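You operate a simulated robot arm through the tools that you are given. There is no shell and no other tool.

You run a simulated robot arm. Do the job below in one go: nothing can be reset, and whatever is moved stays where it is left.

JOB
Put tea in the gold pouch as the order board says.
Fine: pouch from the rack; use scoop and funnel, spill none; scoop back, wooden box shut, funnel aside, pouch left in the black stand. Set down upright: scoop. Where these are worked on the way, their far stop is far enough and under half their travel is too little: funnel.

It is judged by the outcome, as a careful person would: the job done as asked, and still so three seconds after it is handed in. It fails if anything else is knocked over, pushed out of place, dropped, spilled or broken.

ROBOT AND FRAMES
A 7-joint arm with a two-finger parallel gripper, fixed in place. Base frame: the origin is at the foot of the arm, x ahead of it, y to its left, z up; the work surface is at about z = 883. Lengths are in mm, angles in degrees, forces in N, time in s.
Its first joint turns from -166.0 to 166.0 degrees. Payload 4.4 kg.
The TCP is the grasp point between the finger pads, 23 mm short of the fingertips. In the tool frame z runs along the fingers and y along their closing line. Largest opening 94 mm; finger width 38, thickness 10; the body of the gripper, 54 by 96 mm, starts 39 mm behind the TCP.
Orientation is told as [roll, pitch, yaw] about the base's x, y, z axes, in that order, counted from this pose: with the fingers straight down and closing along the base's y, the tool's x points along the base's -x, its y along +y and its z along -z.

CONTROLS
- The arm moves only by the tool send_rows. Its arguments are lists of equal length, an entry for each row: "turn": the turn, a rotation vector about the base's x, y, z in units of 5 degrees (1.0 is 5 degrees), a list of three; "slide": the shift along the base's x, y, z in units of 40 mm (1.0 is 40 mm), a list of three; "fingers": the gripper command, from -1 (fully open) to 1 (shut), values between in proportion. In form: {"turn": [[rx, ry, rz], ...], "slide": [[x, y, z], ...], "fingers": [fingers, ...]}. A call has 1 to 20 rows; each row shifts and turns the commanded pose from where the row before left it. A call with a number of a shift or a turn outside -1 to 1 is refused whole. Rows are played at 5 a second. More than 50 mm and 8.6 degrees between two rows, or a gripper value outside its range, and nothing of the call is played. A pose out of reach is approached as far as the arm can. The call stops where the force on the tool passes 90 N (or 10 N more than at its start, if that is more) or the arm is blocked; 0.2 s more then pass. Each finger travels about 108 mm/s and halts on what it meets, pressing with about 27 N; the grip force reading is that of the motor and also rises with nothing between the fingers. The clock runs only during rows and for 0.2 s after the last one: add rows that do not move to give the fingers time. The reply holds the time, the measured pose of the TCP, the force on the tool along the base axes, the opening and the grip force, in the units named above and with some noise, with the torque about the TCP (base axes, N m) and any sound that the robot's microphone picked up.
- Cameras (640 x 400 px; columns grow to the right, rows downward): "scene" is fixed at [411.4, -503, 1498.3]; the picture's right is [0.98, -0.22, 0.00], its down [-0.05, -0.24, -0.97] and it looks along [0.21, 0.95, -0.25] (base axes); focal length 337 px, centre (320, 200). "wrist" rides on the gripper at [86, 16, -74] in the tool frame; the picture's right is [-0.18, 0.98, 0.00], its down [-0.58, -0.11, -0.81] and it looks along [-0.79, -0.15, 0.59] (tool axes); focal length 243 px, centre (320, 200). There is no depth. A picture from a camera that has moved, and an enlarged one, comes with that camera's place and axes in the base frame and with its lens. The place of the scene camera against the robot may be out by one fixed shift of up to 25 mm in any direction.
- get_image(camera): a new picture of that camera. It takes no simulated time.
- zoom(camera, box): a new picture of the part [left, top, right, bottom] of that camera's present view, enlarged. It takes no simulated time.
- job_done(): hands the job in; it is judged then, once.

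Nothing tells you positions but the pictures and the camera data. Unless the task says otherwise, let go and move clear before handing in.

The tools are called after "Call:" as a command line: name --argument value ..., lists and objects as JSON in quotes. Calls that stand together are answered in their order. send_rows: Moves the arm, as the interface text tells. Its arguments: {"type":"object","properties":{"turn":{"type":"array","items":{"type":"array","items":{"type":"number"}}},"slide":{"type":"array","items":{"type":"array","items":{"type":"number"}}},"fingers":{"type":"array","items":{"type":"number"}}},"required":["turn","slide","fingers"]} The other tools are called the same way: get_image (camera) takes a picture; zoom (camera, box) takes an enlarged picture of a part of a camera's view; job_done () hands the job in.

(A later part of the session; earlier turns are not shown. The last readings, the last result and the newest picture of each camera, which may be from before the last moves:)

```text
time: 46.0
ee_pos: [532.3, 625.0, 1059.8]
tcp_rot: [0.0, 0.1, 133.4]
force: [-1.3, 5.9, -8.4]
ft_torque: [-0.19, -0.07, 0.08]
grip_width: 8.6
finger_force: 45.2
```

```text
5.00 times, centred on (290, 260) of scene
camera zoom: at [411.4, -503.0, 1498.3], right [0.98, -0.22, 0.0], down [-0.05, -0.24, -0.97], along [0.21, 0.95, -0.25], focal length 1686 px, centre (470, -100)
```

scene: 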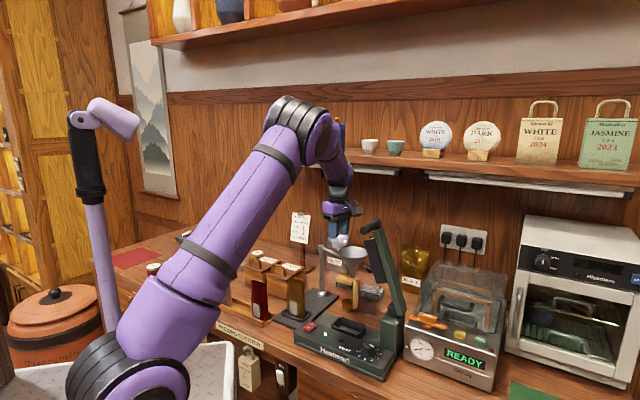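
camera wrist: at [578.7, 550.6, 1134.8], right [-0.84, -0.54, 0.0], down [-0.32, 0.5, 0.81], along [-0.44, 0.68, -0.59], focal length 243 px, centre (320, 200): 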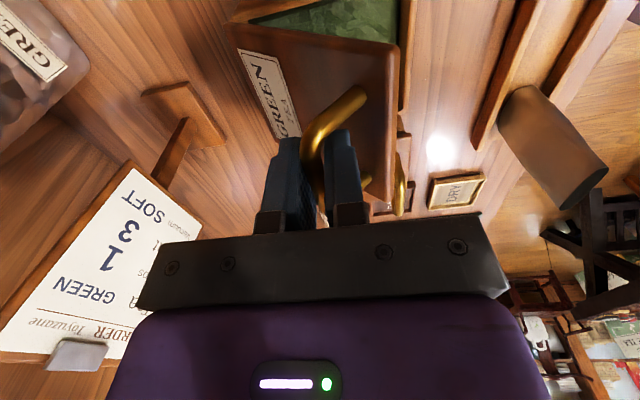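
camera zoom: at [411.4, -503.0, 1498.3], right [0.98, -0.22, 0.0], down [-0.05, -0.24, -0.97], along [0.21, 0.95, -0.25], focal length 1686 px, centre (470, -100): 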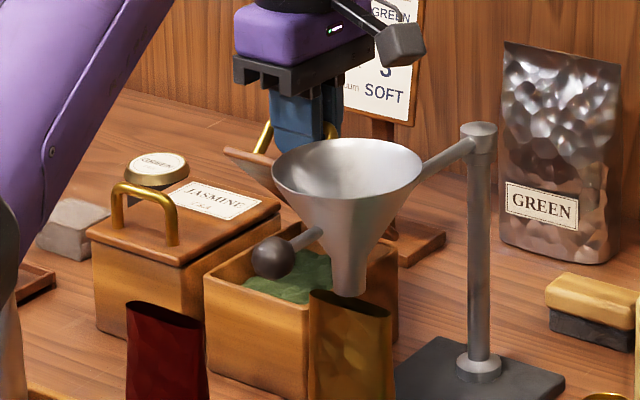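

Call:
send_rows --turn '[[0, 0, 0], [0, 0, 0], [0, 0, 0], [0, 0, 0], [0, 0, 0]]' --slide '[[0.138, 0.148, 0.0925], [0.1485, 0.1485, 0.075], [0.152, 0.152, 0.055], [0.1556, 0.1556, 0.0375], [0, 0, 0]]' --fingers '[1, 1, 1, 1, 1]'

Call:
get_image --camera "wrist"

Call:
zoom --camera "scene" --box '[240, 210, 340, 300]'

```text
time: 47.2
ee_pos: [554.8, 648.7, 1072.6]
tcp_rot: [0.0, 0.0, 133.6]
force: [8.2, -8.7, -9.0]
ft_torque: [-0.01, 0.14, 0.26]
grip_width: 9.3
finger_force: 45.0
```

```text
taken
camera wrist: at [602.3, 575.0, 1145.2], right [-0.84, -0.54, 0.0], down [-0.32, 0.5, 0.81], along [-0.44, 0.68, -0.59], focal length 243 px, centre (320, 200)
```

wrist: 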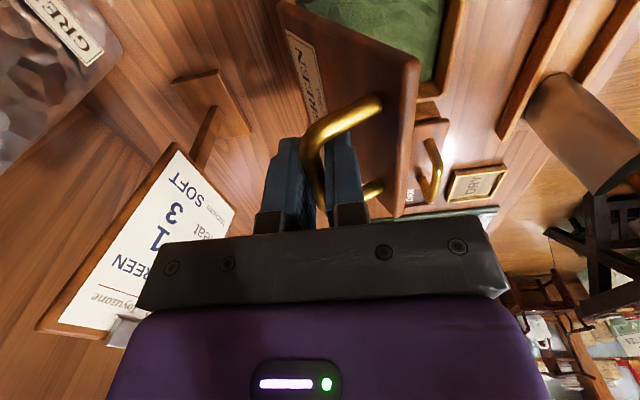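

```text
4.44 times, centred on (290, 255) of scene
camera zoom: at [411.4, -503.0, 1498.3], right [0.98, -0.22, 0.0], down [-0.05, -0.24, -0.97], along [0.21, 0.95, -0.25], focal length 1499 px, centre (453, -44)
```

zoom: 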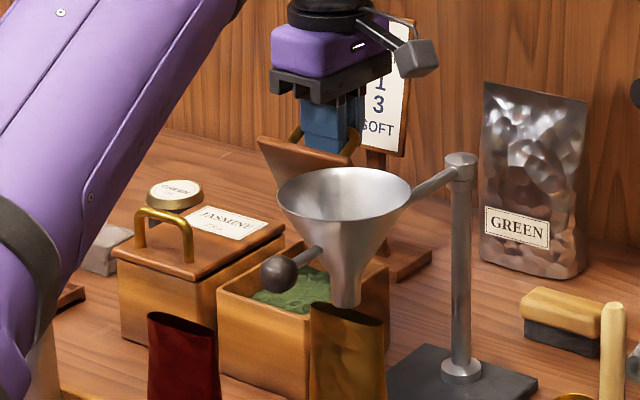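

Call:
send_rows --turn '[[0, 0, 0], [0, 0, 0], [0, 0, 0], [0, 0, 0]]' --slide '[[0.17, 0.142, 0.0175], [0.157, 0.157, -0.0025], [0.157, 0.157, -0.02], [0, 0, 0]]' --fingers '[1, 1, 1, 1]'

Call:
get_image --camera "wrist"

Call:
zoom --camera "scene" --box '[240, 200, 340, 290]'

```text
time: 48.2
ee_pos: [573.3, 667.3, 1069.8]
tcp_rot: [0.1, -0.1, 133.7]
force: [5.6, -8.1, -4.4]
ft_torque: [0.11, 0.23, 0.13]
grip_width: 9.4
finger_force: 44.8
```

```text
taken
camera wrist: at [621.1, 593.9, 1145.2], right [-0.84, -0.54, 0.0], down [-0.32, 0.5, 0.81], along [-0.44, 0.68, -0.59], focal length 243 px, centre (320, 200)
```

wrist: 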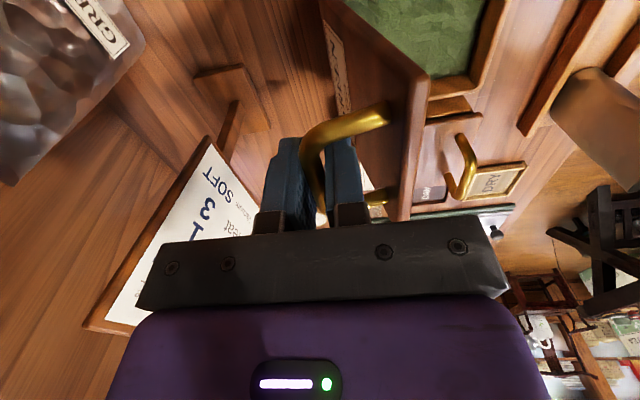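

```text
4.44 times, centred on (290, 245) of scene
camera zoom: at [411.4, -503.0, 1498.3], right [0.98, -0.22, 0.0], down [-0.05, -0.24, -0.97], along [0.21, 0.95, -0.25], focal length 1499 px, centre (453, 0)
```

zoom: 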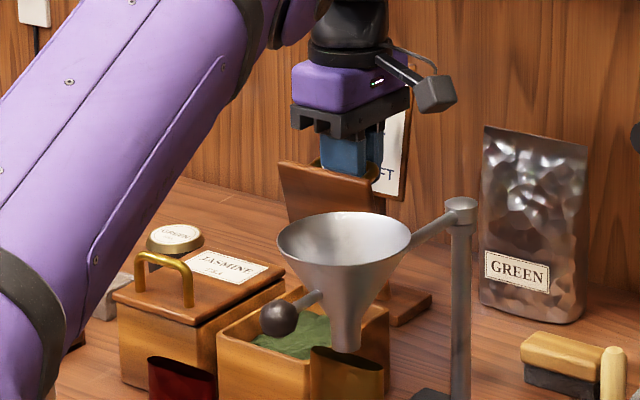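

Call:
send_rows --turn '[[0, 0, 0], [0, 0, 0], [0, 0, 0]]' --slide '[[0.16, 0.148, -0.0425], [0.154, 0.15, -0.0575], [0, 0, 0]]' --fingers '[1, 1, 1]'

Call:
get_image --camera "wrist"

Call:
zoom --camera "scene" --box '[240, 200, 340, 290]'

```text
time: 49.0
ee_pos: [585.3, 680.0, 1067.7]
tcp_rot: [-0.1, 0.0, 133.6]
force: [4.9, -7.0, -2.4]
ft_torque: [-0.17, -0.04, 0.14]
grip_width: 9.2
finger_force: 45.7
```

```text
taken
camera wrist: at [633.6, 606.4, 1141.4], right [-0.84, -0.54, 0.0], down [-0.32, 0.5, 0.81], along [-0.44, 0.68, -0.59], focal length 243 px, centre (320, 200)
```

wrist: 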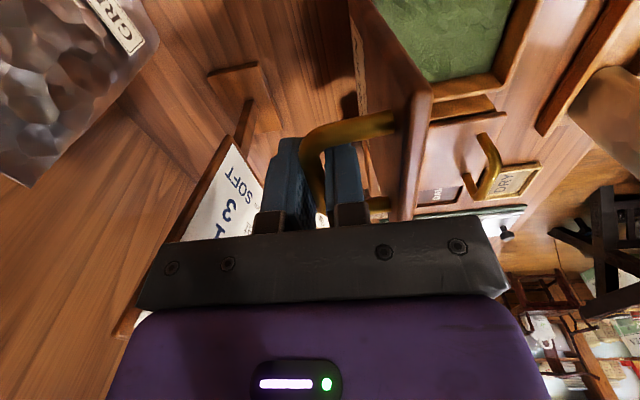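

```text
4.44 times, centred on (290, 245) of scene
camera zoom: at [411.4, -503.0, 1498.3], right [0.98, -0.22, 0.0], down [-0.05, -0.24, -0.97], along [0.21, 0.95, -0.25], focal length 1499 px, centre (453, 0)
```

zoom: 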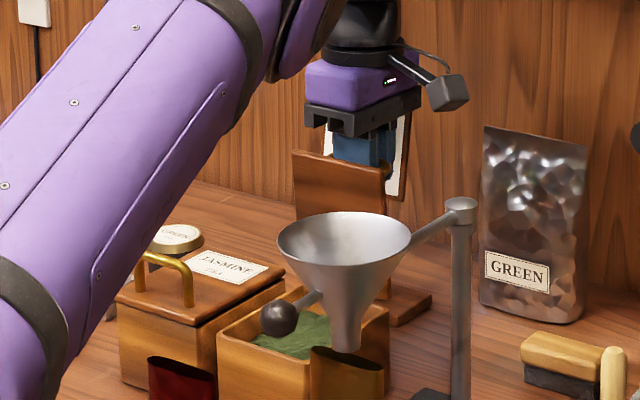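

Call:
send_rows --turn '[[0, 0, 0], [0, 0, 0]]' --slide '[[0.1, 0.098, -0.04], [0, 0, 0]]' --fingers '[1, 1]'

Call:
zoom --camera "scene" --box '[250, 200, 330, 270]'

Call:
zoom --camera "wrist" --box '[150, 60, 450, 250]'

```text
time: 49.6
ee_pos: [590.2, 685.2, 1063.7]
tcp_rot: [0.0, 0.0, 133.6]
force: [2.4, -6.7, -4.6]
ft_torque: [0.08, 0.26, 0.15]
grip_width: 9.2
finger_force: 45.2
```

```text
5.71 times, centred on (290, 235) of scene
camera zoom: at [411.4, -503.0, 1498.3], right [0.98, -0.22, 0.0], down [-0.05, -0.24, -0.97], along [0.21, 0.95, -0.25], focal length 1927 px, centre (491, 0)
```

zoom: 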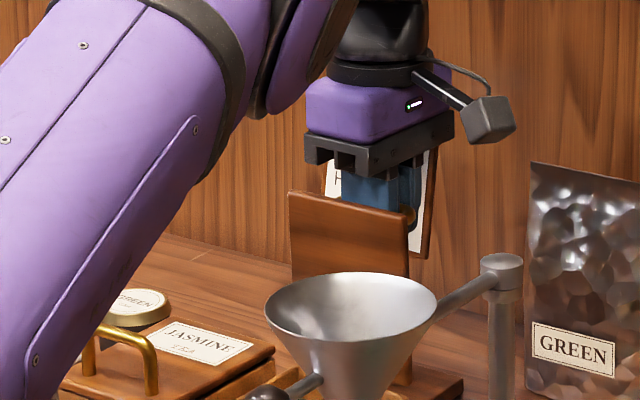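

```text
2.11 times, centred on (300, 155) of wrist
camera zoom: at [637.1, 609.8, 1139.8], right [-0.84, -0.54, 0.0], down [-0.32, 0.5, 0.81], along [-0.44, 0.68, -0.59], focal length 511 px, centre (362, 295)
```

zoom: 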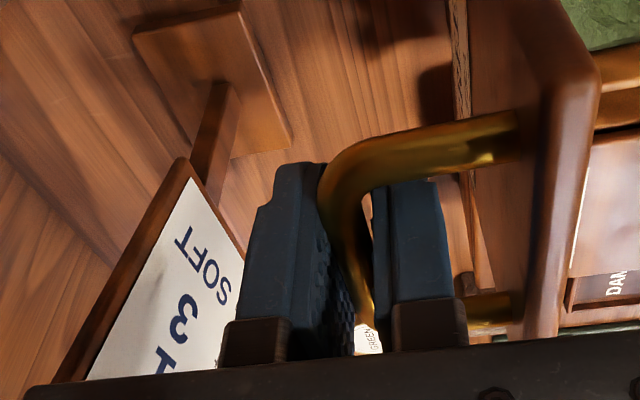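

The lid is past vertical. I'll open the fingers slightly to see whether it stays open by itself.

Call:
send_rows --turn '[[0, 0, 0], [0, 0, 0], [0, 0, 0]]' --slide '[[0, 0, 0], [0, 0, 0], [0, 0, 0]]' --fingers '[0.6, 0.6, 0.6]'

Call:
zoom --camera "scene" --box '[250, 200, 330, 270]'

Call:
zoom --camera "wrist" --box '[150, 60, 450, 250]'

```text
time: 50.4
ee_pos: [590.3, 684.7, 1065.3]
tcp_rot: [-0.1, -0.1, 133.5]
force: [-0.1, -0.9, -0.2]
ft_torque: [0.03, 0.01, 0.0]
grip_width: 18.8
finger_force: 0.1
```

```text
5.71 times, centred on (290, 235) of scene
camera zoom: at [411.4, -503.0, 1498.3], right [0.98, -0.22, 0.0], down [-0.05, -0.24, -0.97], along [0.21, 0.95, -0.25], focal length 1927 px, centre (491, 0)
```

zoom: 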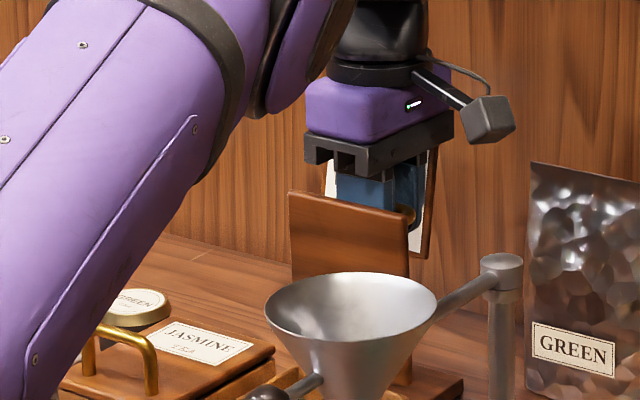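

```text
2.11 times, centred on (300, 155) of wrist
camera zoom: at [636.9, 609.8, 1139.9], right [-0.84, -0.54, 0.0], down [-0.32, 0.5, 0.81], along [-0.44, 0.68, -0.59], focal length 511 px, centre (362, 295)
```

zoom: 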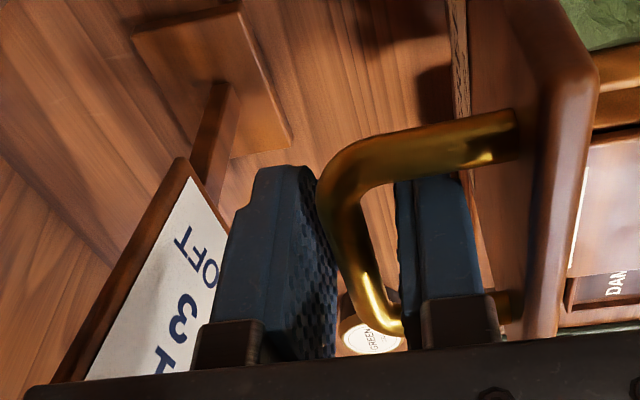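

The lid stays open on its own. I'll rise straight out of the handle and move back, with yaw 45, to above the scoop side of the funnel. There I'll test with empty fingers whether the arm can reach the pouring tilt.

Call:
send_rows --turn '[[0, 0, 0], [0, 0, 0], [0, 0, 0], [0, 0, 0], [0, 0, 0]]' --slide '[[0, 0, 0.3], [0, 0, 0.6], [0, 0, 0.9], [0, 0, 0.9], [0, 0, 0.9]]' --fingers '[0.6, 0.6, 0.6, 0.6, 0.6]'

Call:
zoom --camera "scene" --box '[240, 180, 360, 290]'

Call:
get_image --camera "wrist"

```text
time: 51.8
ee_pos: [578.8, 663.1, 1155.6]
tcp_rot: [5.9, 2.7, 135.1]
force: [0.3, 0.9, 0.1]
ft_torque: [-0.02, 0.0, 0.02]
grip_width: 18.6
finger_force: 0.1
stopped in row 5: the arm was blocked; the commanded pose is now the measured one
```

```text
3.64 times, centred on (300, 235) of scene
camera zoom: at [411.4, -503.0, 1498.3], right [0.98, -0.22, 0.0], down [-0.05, -0.24, -0.97], along [0.21, 0.95, -0.25], focal length 1226 px, centre (393, 73)
```

zoom: 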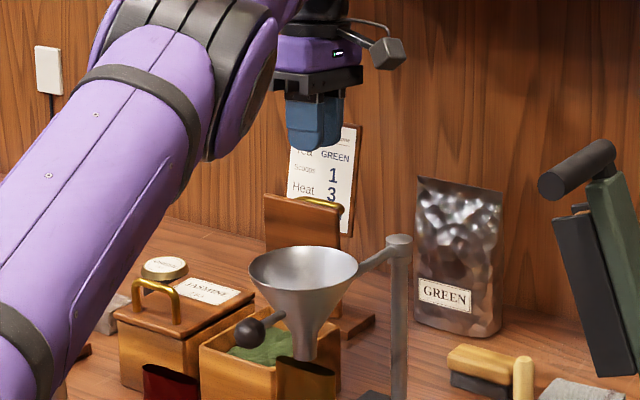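

```text
taken
camera wrist: at [631.6, 598.7, 1236.3], right [-0.82, -0.56, 0.09], down [-0.3, 0.57, 0.76], along [-0.48, 0.6, -0.64], focal length 243 px, centre (320, 200)
```

wrist: 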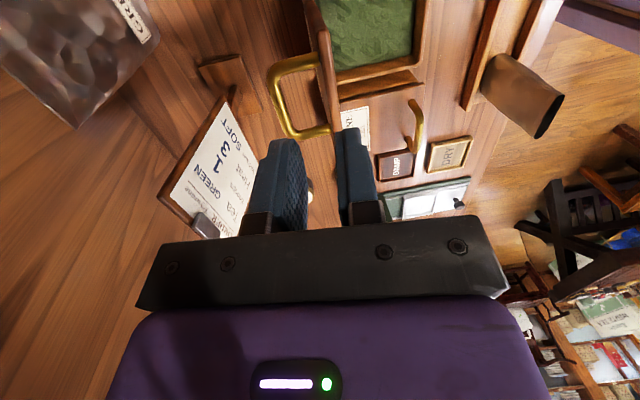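

The arm met something while rising (probably the wall shelf above), so I'll check the scene before moving on.

Call:
get_image --camera "scene"

Call:
zoom --camera "scene" --box '[200, 80, 440, 230]'

```text
taken
```

scene: 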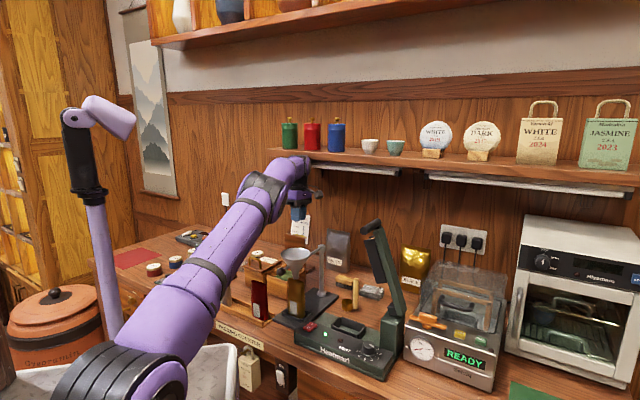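

```text
2.67 times, centred on (320, 155) of scene
camera zoom: at [411.4, -503.0, 1498.3], right [0.98, -0.22, 0.0], down [-0.05, -0.24, -0.97], along [0.21, 0.95, -0.25], focal length 899 px, centre (320, 320)
```

zoom: 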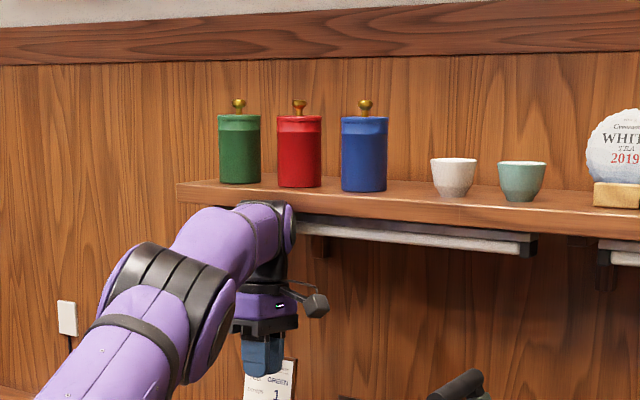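

Only the wrist brushed the underside of the shelf, and everything on it is still in place. I'll retreat toward the robot, straighten the tool, and move with yaw 45 to the pour test position.

Call:
send_rows --turn '[[0, 0, 0], [0, 0, 0], [0.608, -0.226, 0], [0.608, -0.226, 0], [0, 0, 0]]' --slide '[[-0.4, -0.4, 0], [-0.6, -0.6, 0], [-0.6, -0.6, 0], [0, 0, 0], [0, 0, 0]]' --fingers '[0.6, 0.6, 0.6, 0.6, 0.6]'

Call:
get_image --camera "wrist"

Call:
get_image --camera "scene"

```text
time: 53.0
ee_pos: [516.0, 614.8, 1150.3]
tcp_rot: [0.2, 0.0, 135.2]
force: [0.2, -0.3, 0.1]
ft_torque: [0.01, -0.04, 0.01]
grip_width: 18.8
finger_force: 0.0
```

```text
taken
camera wrist: at [564.5, 542.8, 1225.7], right [-0.82, -0.57, 0.0], down [-0.33, 0.49, 0.81], along [-0.46, 0.66, -0.59], focal length 243 px, centre (320, 200)
```

wrist: 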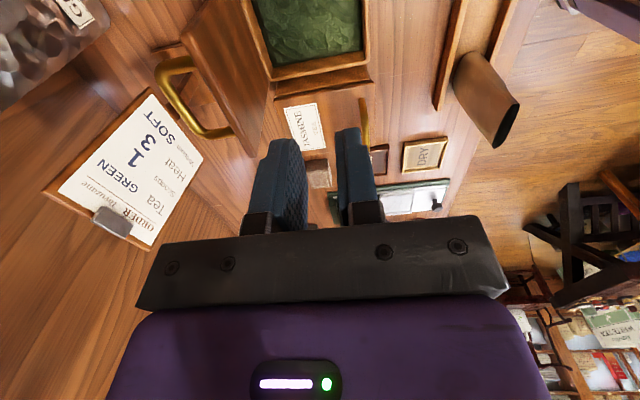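

```text
taken
```

scene: 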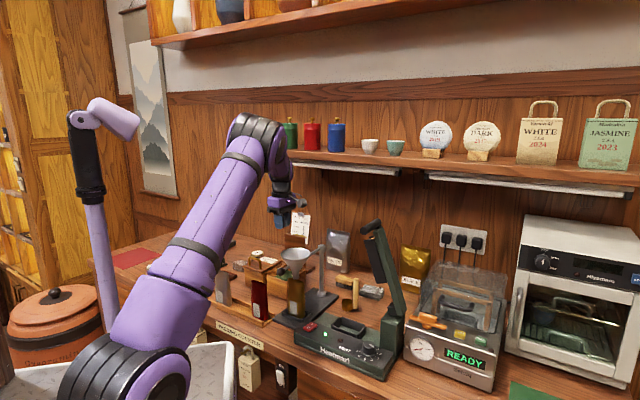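

Call:
zoom --camera "wrist" --box '[140, 0, 400, 160]'

```text
2.46 times, centred on (270, 80) of wrist
camera zoom: at [564.5, 542.8, 1225.7], right [-0.82, -0.57, 0.0], down [-0.33, 0.49, 0.81], along [-0.46, 0.66, -0.59], focal length 597 px, centre (443, 495)
```

zoom: 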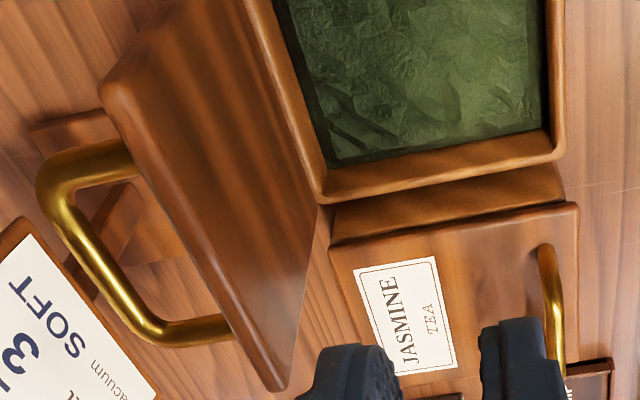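

The box interior is about 66 mm wide along the counter and 95 mm deep, so the scoop should go in with its cup-handle line along the depth. I'll now test the pouring tilt at yaw 135 with empty fingers, high above the funnel.

Call:
send_rows --turn '[[0, 0, 0], [0, 0, 0], [0, 0, 0], [0, 0, 0], [0, 0, 0], [0, 0, 0], [0, 0, 0]]' --slide '[[0.1, -0.3, 0.6], [0.219, -0.765, 0.4], [0.219, -0.765, 0.25], [0.219, -0.765, 0.2], [0.219, -0.765, 0.2], [0.219, -0.765, 0.1], [0.12, -0.46, 0]]' --fingers '[0.6, 0.6, 0.6, 0.6, 0.6, 0.6, 0.6]'

Call:
send_rows --turn '[[1, -1, 0], [1, -1, 0], [1, -1, 0], [1, -1, 0], [1, -1, 0], [1, -1, 0], [1, -1, 0], [1, -1, 0], [1, -1, 0], [1, -1, 0], [1, -1, 0], [1, -1, 0], [1, -1, 0]]' --slide '[[-0.1115, -0.1115, -0.05], [-0.1115, -0.1115, -0.05], [-0.1115, -0.1115, -0.05], [-0.1115, -0.1115, -0.05], [-0.1115, -0.1115, -0.05], [-0.1115, -0.1115, -0.05], [-0.1115, -0.1115, -0.05], [-0.1115, -0.1115, -0.05], [-0.1115, -0.1115, -0.05], [-0.1115, -0.1115, -0.05], [-0.1115, -0.1115, -0.05], [-0.1115, -0.1115, -0.05], [-0.1115, -0.1115, -0.05]]' --fingers '[0.6, 0.6, 0.6, 0.6, 0.6, 0.6, 0.6, 0.6, 0.6, 0.6, 0.6, 0.6, 0.6]'

Call:
get_image --camera "scene"

Call:
get_image --camera "wrist"

```text
time: 54.6
ee_pos: [568.8, 432.6, 1221.4]
tcp_rot: [0.2, 0.0, 135.2]
force: [-0.2, -0.3, 0.6]
ft_torque: [-0.05, 0.01, 0.01]
grip_width: 18.9
finger_force: 0.1
```

```text
time: 57.4
ee_pos: [512.1, 374.8, 1195.6]
tcp_rot: [-89.0, 0.1, 134.3]
force: [0.0, 0.6, 0.8]
ft_torque: [0.0, -0.01, 0.01]
grip_width: 18.8
finger_force: 0.0
out of reach, approached as far as the arm can: row 7
```

```text
taken
```

scene: 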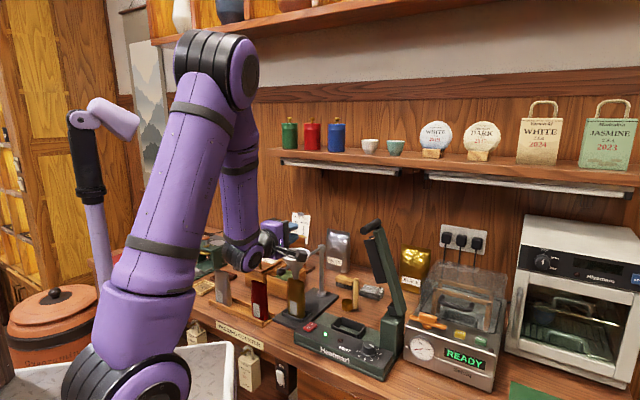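

```text
taken
camera wrist: at [517.5, 260.0, 1181.5], right [-0.14, 0.12, -0.98], down [-0.98, -0.14, 0.12], along [-0.13, 0.98, 0.14], focal length 243 px, centre (320, 200)
```

wrist: 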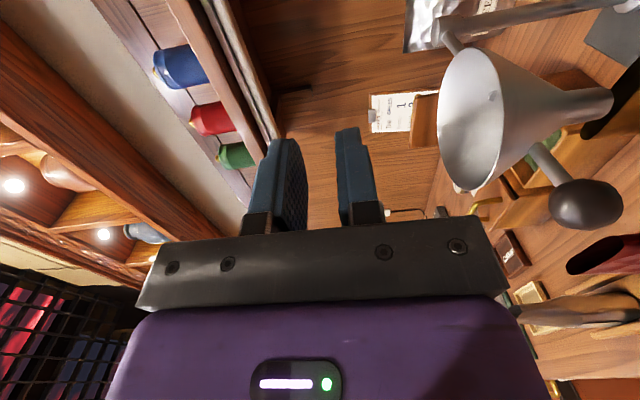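

The tilt reaches 90°, though one intermediate row was flagged out of reach. I'll reverse it at the lower height I'd actually use, to see whether the problem repeats.

Call:
send_rows --turn '[[-1, 1, 0], [-1, 1, 0], [-1, 1, 0], [-1, 1, 0], [-1, 1, 0], [-1, 1, 0]]' --slide '[[0.1115, 0.1115, -0.05], [0.1115, 0.1115, -0.05], [0.1115, 0.1115, 0], [0.1115, 0.1115, 0], [0.1115, 0.1115, 0.03], [0.1115, 0.1115, 0.05]]' --fingers '[0.6, 0.6, 0.6, 0.6, 0.6, 0.6]'

Call:
send_rows --turn '[[-1, 1, 0], [-1, 1, 0], [-1, 1, 0], [-1, 1, 0], [-1, 1, 0], [-1, 1, 0], [-1, 1, 0]]' --slide '[[0.1115, 0.1115, 0.05], [0.1115, 0.1115, 0.05], [0.1115, 0.1115, 0.05], [0.1115, 0.1115, 0.05], [0.1115, 0.1115, 0.05], [0.1115, 0.1115, 0.05], [0.1115, 0.1115, 0.05]]' --fingers '[0.6, 0.6, 0.6, 0.6, 0.6, 0.6, 0.6]'

Call:
get_image --camera "scene"

```text
time: 58.8
ee_pos: [538.5, 401.0, 1194.5]
tcp_rot: [-46.3, 0.6, 134.6]
force: [0.3, -0.9, -0.2]
ft_torque: [-0.02, 0.01, 0.01]
grip_width: 18.9
finger_force: 0.0
```

```text
time: 60.4
ee_pos: [571.8, 431.8, 1209.3]
tcp_rot: [3.2, 0.7, 135.0]
force: [-0.8, -0.2, 0.4]
ft_torque: [0.02, -0.01, 0.03]
grip_width: 18.7
finger_force: 0.0
```

```text
taken
```

scene: 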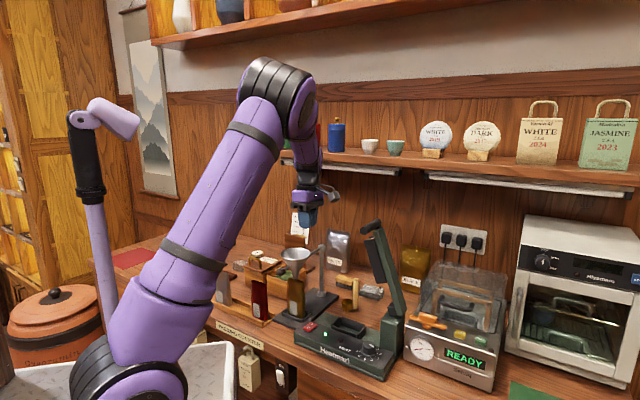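

The reverse ran cleanly, so the pour tilt is feasible. I'll straighten the tool and go above the scoop handle near (725, 439).

Call:
send_rows --turn '[[0.276, -0.177, 0], [0.276, -0.177, 0], [0, 0, 0], [0, 0, 0], [0, 0, 0], [0, 0, 0], [0, 0, 0], [0, 0, 0]]' --slide '[[0.766, 0.036, 0], [0.766, 0.036, 0], [0.766, 0.036, 0], [0.766, 0.036, -0.3], [0.766, 0.036, -0.5], [0, 0, -0.6], [0, 0, -0.6], [0, 0, 0]]' --fingers '[0.6, 0.3, 0, -0.06, -0.06, -0.06, -0.06, -0.06]'

Call:
get_image --camera "wrist"

Call:
zoom --camera "scene" --box '[290, 200, 430, 320]'

```text
time: 62.2
ee_pos: [723.9, 440.1, 1127.7]
tcp_rot: [-0.1, 0.1, 135.2]
force: [-0.4, -0.5, 0.0]
ft_torque: [-0.04, -0.01, -0.03]
grip_width: 49.7
finger_force: 0.0
```

```text
taken
camera wrist: at [772.3, 366.8, 1202.1], right [-0.82, -0.57, 0.0], down [-0.34, 0.49, 0.81], along [-0.45, 0.66, -0.59], focal length 243 px, centre (320, 200)
```

wrist: 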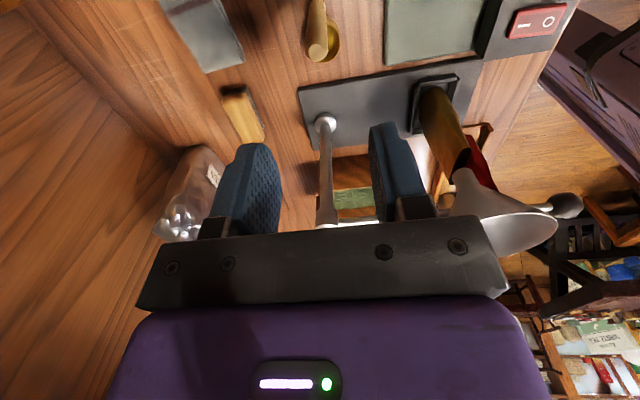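

```text
3.33 times, centred on (360, 260) of scene
camera zoom: at [411.4, -503.0, 1498.3], right [0.98, -0.22, 0.0], down [-0.05, -0.24, -0.97], along [0.21, 0.95, -0.25], focal length 1124 px, centre (187, 0)
```

zoom: 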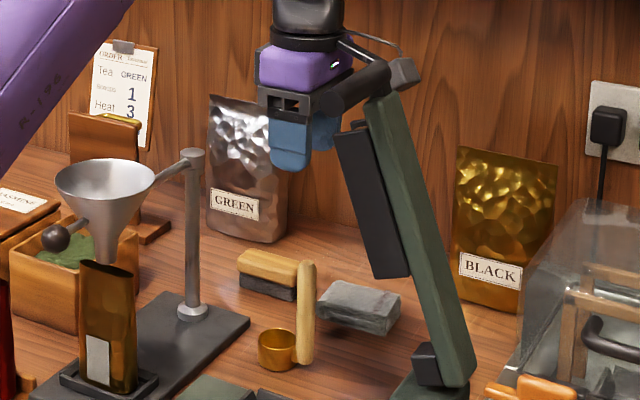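

Call:
zoom --camera "wrist" --box '[270, 0, 370, 80]'

```text
5.00 times, centred on (320, 40) of wrist
camera zoom: at [772.3, 366.8, 1202.1], right [-0.82, -0.57, 0.0], down [-0.34, 0.49, 0.81], along [-0.45, 0.66, -0.59], focal length 1213 px, centre (320, 1000)
```

zoom: 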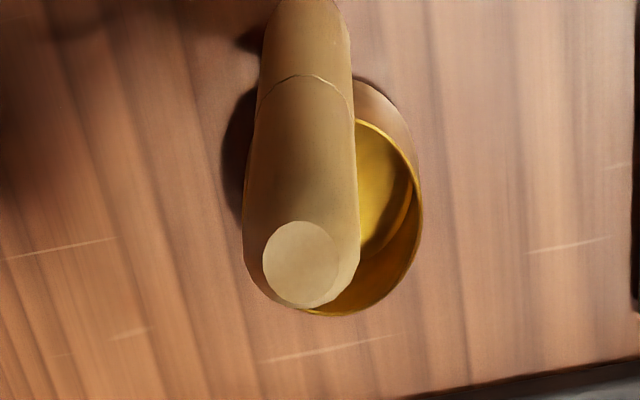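

The handle top is within about 4 mm of my centre line. I'll correct and lower to just above it.

Call:
send_rows --turn '[[0, 0, 0], [0, 0, 0], [0, 0, 0], [0, 0, 0], [0, 0, 0]]' --slide '[[0.09, 0.0, -0.4], [0, 0, -0.7], [0, 0, -0.7], [0, 0, -0.6], [0, 0, 0]]' --fingers '[-0.06, -0.06, -0.06, -0.06, -0.06]'

Call:
get_image --camera "wrist"

Call:
zoom --camera "scene" --box '[320, 230, 400, 310]'

```text
time: 63.4
ee_pos: [728.5, 440.2, 1033.8]
tcp_rot: [-0.1, 0.1, 135.2]
force: [0.0, -0.3, 1.3]
ft_torque: [0.0, -0.02, 0.0]
grip_width: 49.9
finger_force: 0.0
```

```text
taken
camera wrist: at [777.3, 367.1, 1107.7], right [-0.82, -0.57, 0.0], down [-0.34, 0.49, 0.81], along [-0.46, 0.66, -0.59], focal length 243 px, centre (320, 200)
```

wrist: 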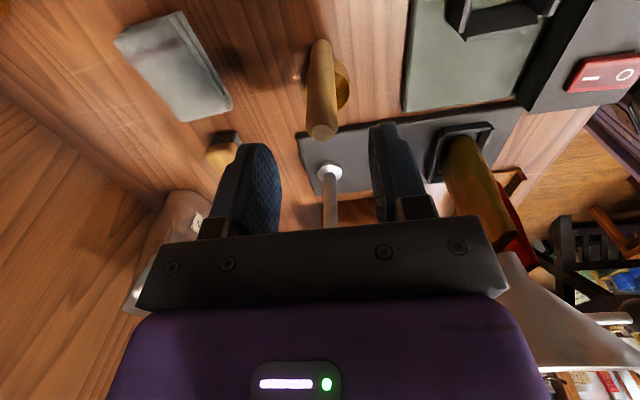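

```text
5.00 times, centred on (360, 270) of scene
camera zoom: at [411.4, -503.0, 1498.3], right [0.98, -0.22, 0.0], down [-0.05, -0.24, -0.97], along [0.21, 0.95, -0.25], focal length 1686 px, centre (120, -150)
```

zoom: 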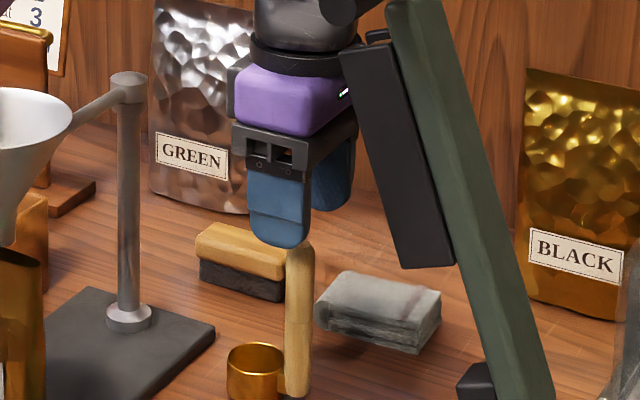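

Call:
send_rows --turn '[[0, 0, 0], [0, 0, 0], [0, 0, 0], [0, 0, 0]]' --slide '[[-0.03, -0.022, -0.45], [0, 0, -0.45], [0, 0, -0.475], [0, 0, 0]]' --fingers '[-0.06, -0.06, -0.06, -0.06]'

Call:
get_image --camera "wrist"

Call:
zoom --camera "scene" --box '[320, 230, 400, 310]'

```text
time: 64.4
ee_pos: [726.5, 439.4, 977.5]
tcp_rot: [-0.1, 0.1, 135.3]
force: [0.2, 0.4, 0.2]
ft_torque: [-0.01, 0.04, -0.02]
grip_width: 49.7
finger_force: 0.0
```

```text
taken
camera wrist: at [775.1, 366.3, 1051.8], right [-0.82, -0.57, 0.0], down [-0.34, 0.49, 0.81], along [-0.46, 0.66, -0.59], focal length 243 px, centre (320, 200)
```

wrist: 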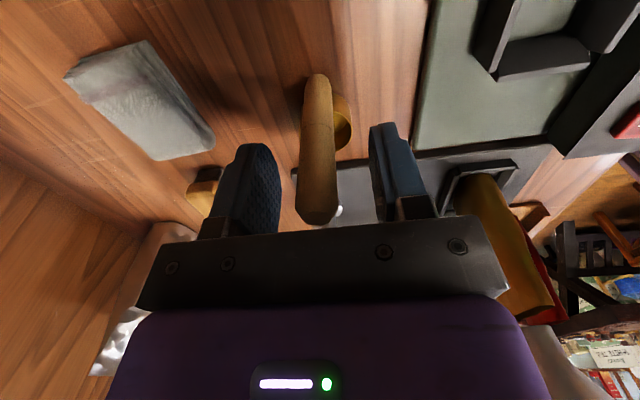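

```text
5.00 times, centred on (360, 270) of scene
camera zoom: at [411.4, -503.0, 1498.3], right [0.98, -0.22, 0.0], down [-0.05, -0.24, -0.97], along [0.21, 0.95, -0.25], focal length 1686 px, centre (120, -150)
```

zoom: 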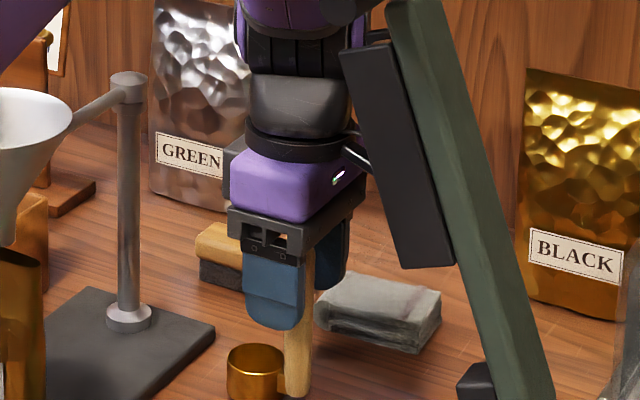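

The handle is between the fingers. I'm closing to grip it.

Call:
send_rows --turn '[[0, 0, 0], [0, 0, 0], [0, 0, 0], [0, 0, 0]]' --slide '[[0, 0, 0], [0, 0, 0], [0, 0, 0], [0, 0, 0]]' --fingers '[0.4, 0.7, 1, 1]'

Call:
get_image --camera "wrist"

Call:
zoom --camera "scene" --box '[330, 260, 390, 310]'

```text
time: 65.4
ee_pos: [725.9, 439.1, 976.7]
tcp_rot: [-0.1, 0.1, 135.2]
force: [-0.5, -0.3, 0.4]
ft_torque: [-0.03, -0.06, 0.01]
grip_width: 18.0
finger_force: 26.8
```

```text
taken
camera wrist: at [775.2, 366.3, 1052.0], right [-0.82, -0.57, 0.0], down [-0.34, 0.49, 0.81], along [-0.46, 0.66, -0.59], focal length 243 px, centre (320, 200)
```

wrist: 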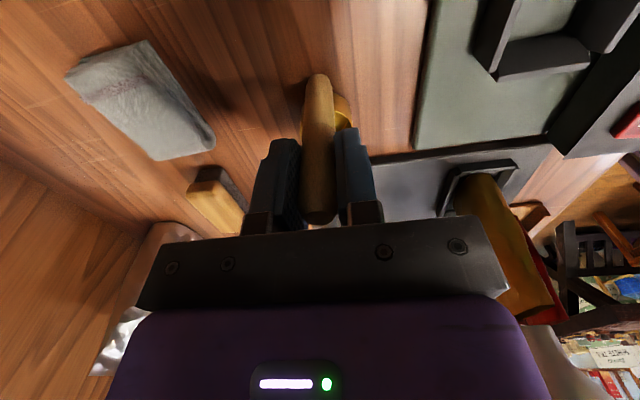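

```text
8.00 times, centred on (360, 285) of scene
camera zoom: at [411.4, -503.0, 1498.3], right [0.98, -0.22, 0.0], down [-0.05, -0.24, -0.97], along [0.21, 0.95, -0.25], focal length 2697 px, centre (0, -480)
```

zoom: 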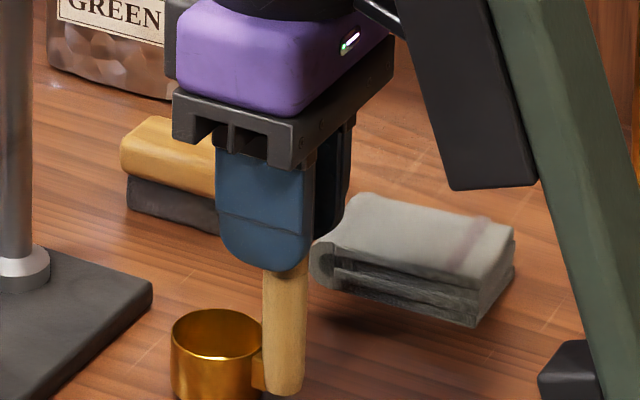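

Gripped at 18 mm. I'm lifting straight up and checking that the scoop hangs level.

Call:
send_rows --turn '[[0, 0, 0], [0, 0, 0], [0, 0, 0], [0, 0, 0], [0, 0, 0]]' --slide '[[0, 0, 0.15], [0, 0, 0.4], [0, 0, 0.75], [0, 0, 0.75], [0, 0, 0]]' --fingers '[1, 1, 1, 1, 1]'

Call:
zoom --camera "scene" --box '[310, 210, 410, 310]'

Call:
get_image --camera "wrist"

```text
time: 66.6
ee_pos: [727.2, 441.3, 1058.9]
tcp_rot: [0.0, 0.2, 135.1]
force: [0.5, 0.4, -0.4]
ft_torque: [-0.02, -0.01, 0.01]
grip_width: 18.0
finger_force: 26.9
```

```text
4.00 times, centred on (360, 260) of scene
camera zoom: at [411.4, -503.0, 1498.3], right [0.98, -0.22, 0.0], down [-0.05, -0.24, -0.97], along [0.21, 0.95, -0.25], focal length 1349 px, centre (160, -40)
```

zoom: 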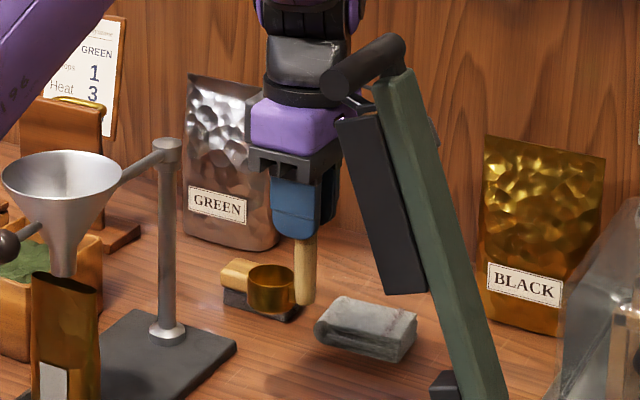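

```text
taken
camera wrist: at [776.2, 367.5, 1134.5], right [-0.82, -0.57, 0.0], down [-0.34, 0.49, 0.81], along [-0.46, 0.66, -0.59], focal length 243 px, centre (320, 200)
```

wrist: 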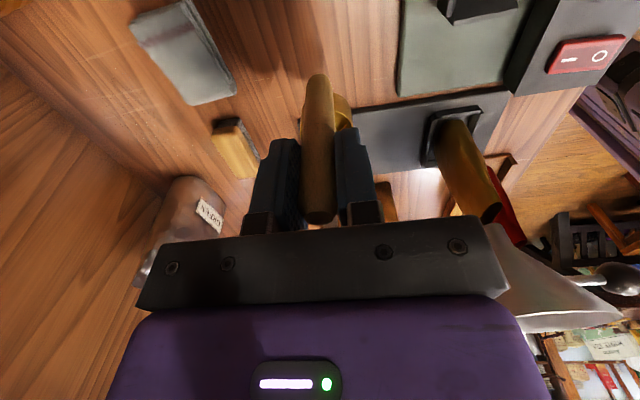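

The scoop hangs level. I'll rise, pass diagonally clear of the lever and the post, and carry it to above the open green box while turning to yaw 45.

Call:
send_rows --turn '[[0, 0, 0], [0, 0, 0], [0, 0, 0], [0, 0, 0], [0, 0, 0], [0, 0, 0], [0, 0, 0]]' --slide '[[0, 0, 1], [0, 0, 1], [0, 0, 1], [-0.6, 0.124, 0.1], [-0.6, 0.124, 0.1], [-0.6, 0.124, 0.1], [-0.6, 0.124, 0.1]]' --fingers '[1, 1, 1, 1, 1, 1, 1]'

Call:
send_rows --turn '[[0, 0, -1], [0, 0, -1], [0, 0, -1], [0, 0, -1], [0, 0, -1], [0, 0, -1], [0, 0, -1], [0, 0, -1], [0, 0, -1], [0, 0, -1], [0, 0, -1], [0, 0, -1], [0, 0, -1], [0, 0, -1], [0, 0, -1], [0, 0, -1], [0, 0, -1], [0, 0, -1]]' --slide '[[-0.1856, 0.1856, 0], [-0.1856, 0.1856, 0], [-0.1856, 0.1856, 0], [-0.1856, 0.1856, 0], [-0.1856, 0.1856, 0], [-0.1856, 0.1856, 0], [-0.1856, 0.1856, 0], [-0.1856, 0.1856, 0], [-0.1856, 0.1856, 0], [-0.1856, 0.1856, 0], [-0.1856, 0.1856, 0], [-0.1856, 0.1856, 0], [-0.1856, 0.1856, 0], [-0.1856, 0.1856, 0], [-0.1856, 0.1856, 0], [-0.1856, 0.1856, 0], [-0.1856, 0.1856, 0], [-0.1856, 0.1856, 0]]' --fingers '[1, 1, 1, 1, 1, 1, 1, 1, 1, 1, 1, 1, 1, 1, 1, 1, 1, 1]'

Call:
get_image --camera "wrist"

Call:
get_image --camera "scene"

```text
time: 68.2
ee_pos: [632.2, 458.5, 1194.1]
tcp_rot: [-0.1, 0.0, 135.0]
force: [0.3, 0.3, 0.0]
ft_torque: [0.03, 0.0, -0.02]
grip_width: 18.1
finger_force: 26.8
```

```text
time: 72.0
ee_pos: [497.2, 591.9, 1195.3]
tcp_rot: [-0.1, 0.1, 45.0]
force: [0.4, 0.1, -1.6]
ft_torque: [0.0, -0.02, 0.04]
grip_width: 18.3
finger_force: 27.1
```

```text
taken
camera wrist: at [423.3, 541.7, 1270.3], right [-0.56, 0.83, 0.0], down [0.49, 0.34, 0.81], along [0.67, 0.45, -0.59], focal length 243 px, centre (320, 200)
```

wrist: 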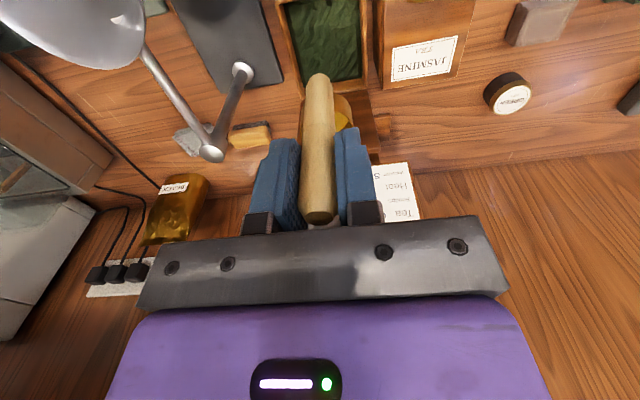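

```text
taken
```

scene: 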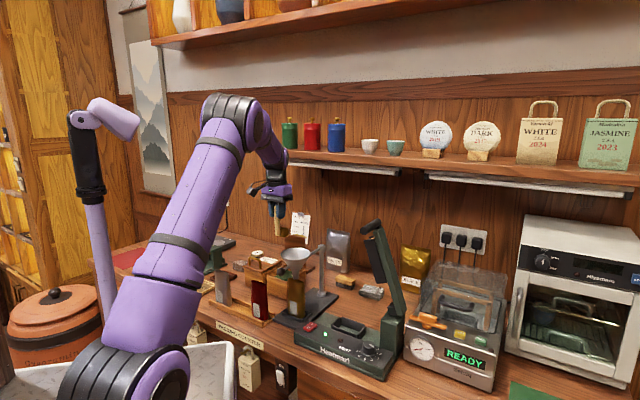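

The scoop is above the box with its cup toward the back. I'm zooming in on the box to get its inner walls and tea level.

Call:
zoom --camera "wrist" --box '[240, 0, 420, 130]'

Call:
zoom --camera "scene" --box '[230, 190, 330, 310]'

```text
3.08 times, centred on (330, 65) of wrist
camera zoom: at [423.3, 541.7, 1270.3], right [-0.56, 0.83, 0.0], down [0.49, 0.34, 0.81], along [0.67, 0.45, -0.59], focal length 746 px, centre (289, 615)
```

zoom: 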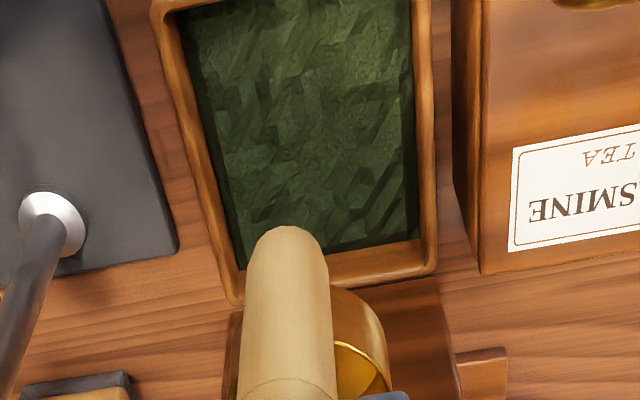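

```text
3.33 times, centred on (280, 250) of scene
camera zoom: at [411.4, -503.0, 1498.3], right [0.98, -0.22, 0.0], down [-0.05, -0.24, -0.97], along [0.21, 0.95, -0.25], focal length 1124 px, centre (453, 33)
```

zoom: 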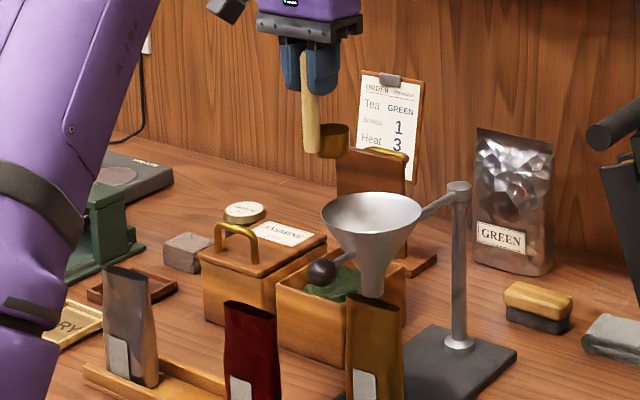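

The tea surface is about z 935, with the box rim near 952 and inner walls about e1 -108 to -32. I'll centre the cup over the tea and lower to just above the rim.

Call:
send_rows --turn '[[0, 0, 0], [0, 0, 0], [0, 0, 0], [0, 0, 0], [0, 0, 0]]' --slide '[[0.2725, 0.325, -0.6], [0, 0, -0.9], [0, 0, -0.9], [0, 0, -0.9], [0, 0, 0]]' --fingers '[1, 1, 1, 1, 1]'

Call:
get_image --camera "wrist"

Call:
zoom --camera "scene" --box '[240, 220, 340, 300]'

```text
time: 73.2
ee_pos: [508.0, 605.0, 1063.2]
tcp_rot: [-0.1, 0.1, 45.1]
force: [-0.5, -0.4, -0.4]
ft_torque: [-0.03, -0.01, 0.01]
grip_width: 18.3
finger_force: 27.2
```

```text
taken
camera wrist: at [434.4, 555.4, 1137.6], right [-0.57, 0.82, 0.0], down [0.49, 0.34, 0.81], along [0.66, 0.46, -0.59], focal length 243 px, centre (320, 200)
```

wrist: 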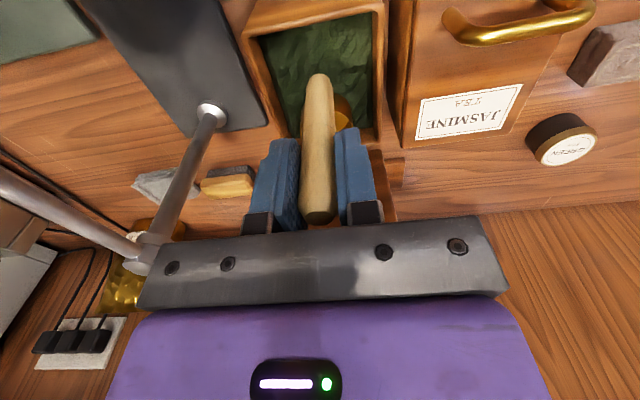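

```text
5.00 times, centred on (290, 260) of scene
camera zoom: at [411.4, -503.0, 1498.3], right [0.98, -0.22, 0.0], down [-0.05, -0.24, -0.97], along [0.21, 0.95, -0.25], focal length 1686 px, centre (470, -100)
```

zoom: 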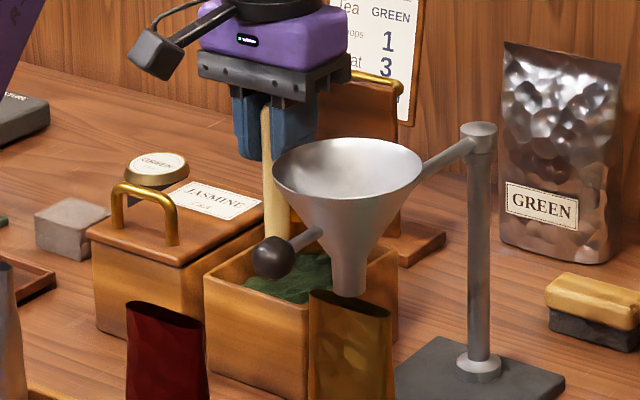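

Call:
zoom --camera "wrist" --box '[230, 0, 410, 150]'

```text
2.67 times, centred on (320, 75) of wrist
camera zoom: at [434.4, 555.4, 1137.6], right [-0.57, 0.82, 0.0], down [0.49, 0.34, 0.81], along [0.66, 0.46, -0.59], focal length 647 px, centre (320, 533)
```

zoom: 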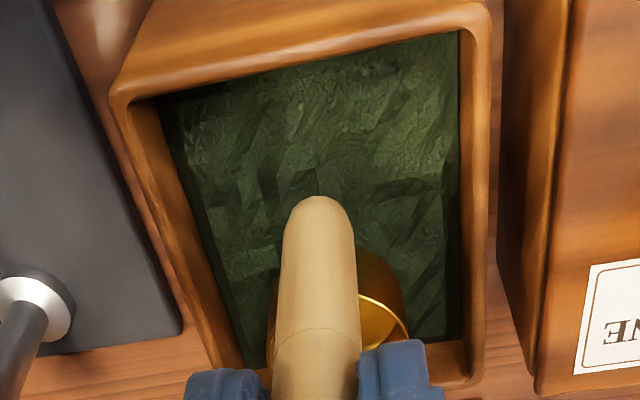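

Call:
send_rows --turn '[[0, 0, 0], [0, 0, 0], [0, 0, 0], [0, 0, 0]]' --slide '[[0, 0, -0.4], [0, 0, -0.4], [0, 0, -0.3], [0, 0, 0]]' --fingers '[1, 1, 1, 1]'

Call:
zoom --camera "wrist" --box '[230, 0, 410, 150]'

```text
time: 74.2
ee_pos: [507.7, 604.9, 1018.3]
tcp_rot: [-0.1, 0.1, 45.1]
force: [-0.1, -1.0, -0.1]
ft_torque: [-0.01, 0.01, 0.01]
grip_width: 17.7
finger_force: 27.3
```

```text
2.67 times, centred on (320, 75) of wrist
camera zoom: at [433.8, 555.0, 1094.3], right [-0.57, 0.82, 0.0], down [0.49, 0.34, 0.81], along [0.66, 0.46, -0.59], focal length 647 px, centre (320, 533)
```

zoom: 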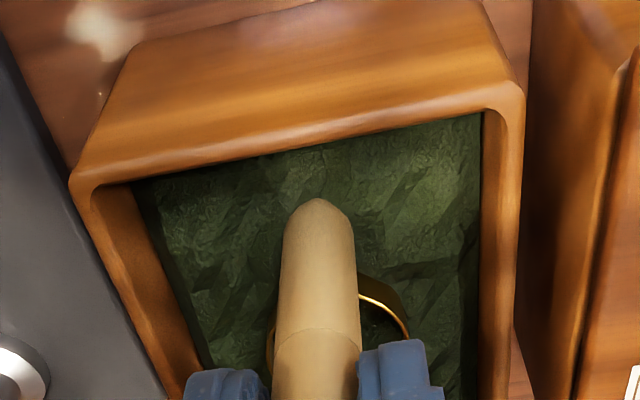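

Call:
send_rows --turn '[[0, 0, 0], [0, 0, 0], [0, 0, 0], [0, 0, 0]]' --slide '[[0, 0, -0.2], [0, 0, -0.2], [0, 0, -0.15], [0, 0, 0]]' --fingers '[1, 1, 1, 1]'

Call:
zoom --camera "wrist" --box '[230, 30, 410, 180]'

Call:
zoom --camera "scene" --box '[240, 220, 340, 300]'

```text
time: 75.2
ee_pos: [507.9, 605.7, 996.9]
tcp_rot: [-0.1, 0.1, 45.1]
force: [1.0, -0.2, -1.0]
ft_torque: [0.02, 0.01, -0.04]
grip_width: 18.1
finger_force: 26.8
```

```text
2.67 times, centred on (320, 105) of wrist
camera zoom: at [434.1, 555.3, 1072.6], right [-0.57, 0.82, 0.0], down [0.49, 0.34, 0.81], along [0.66, 0.46, -0.59], focal length 647 px, centre (320, 453)
```

zoom: 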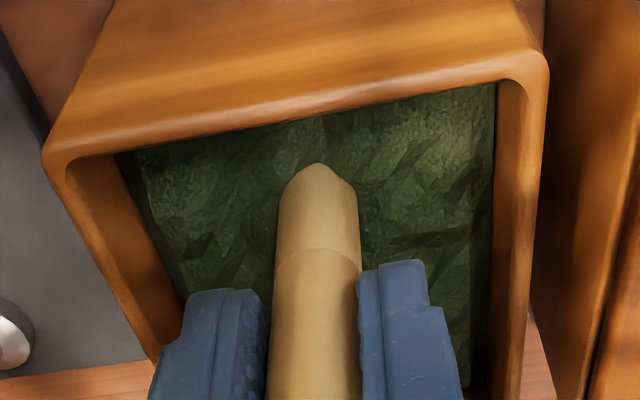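

```text
5.00 times, centred on (290, 260) of scene
camera zoom: at [411.4, -503.0, 1498.3], right [0.98, -0.22, 0.0], down [-0.05, -0.24, -0.97], along [0.21, 0.95, -0.25], focal length 1686 px, centre (470, -100)
```

zoom: 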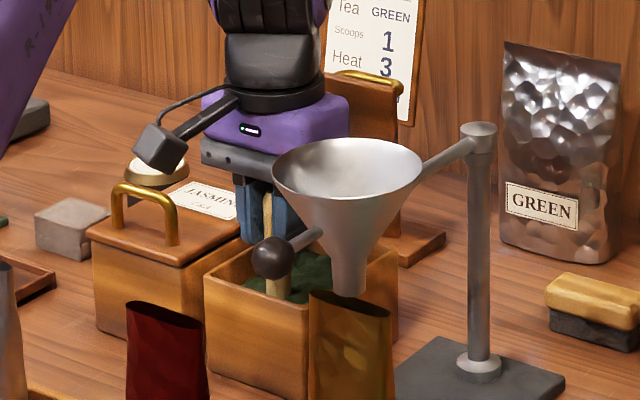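

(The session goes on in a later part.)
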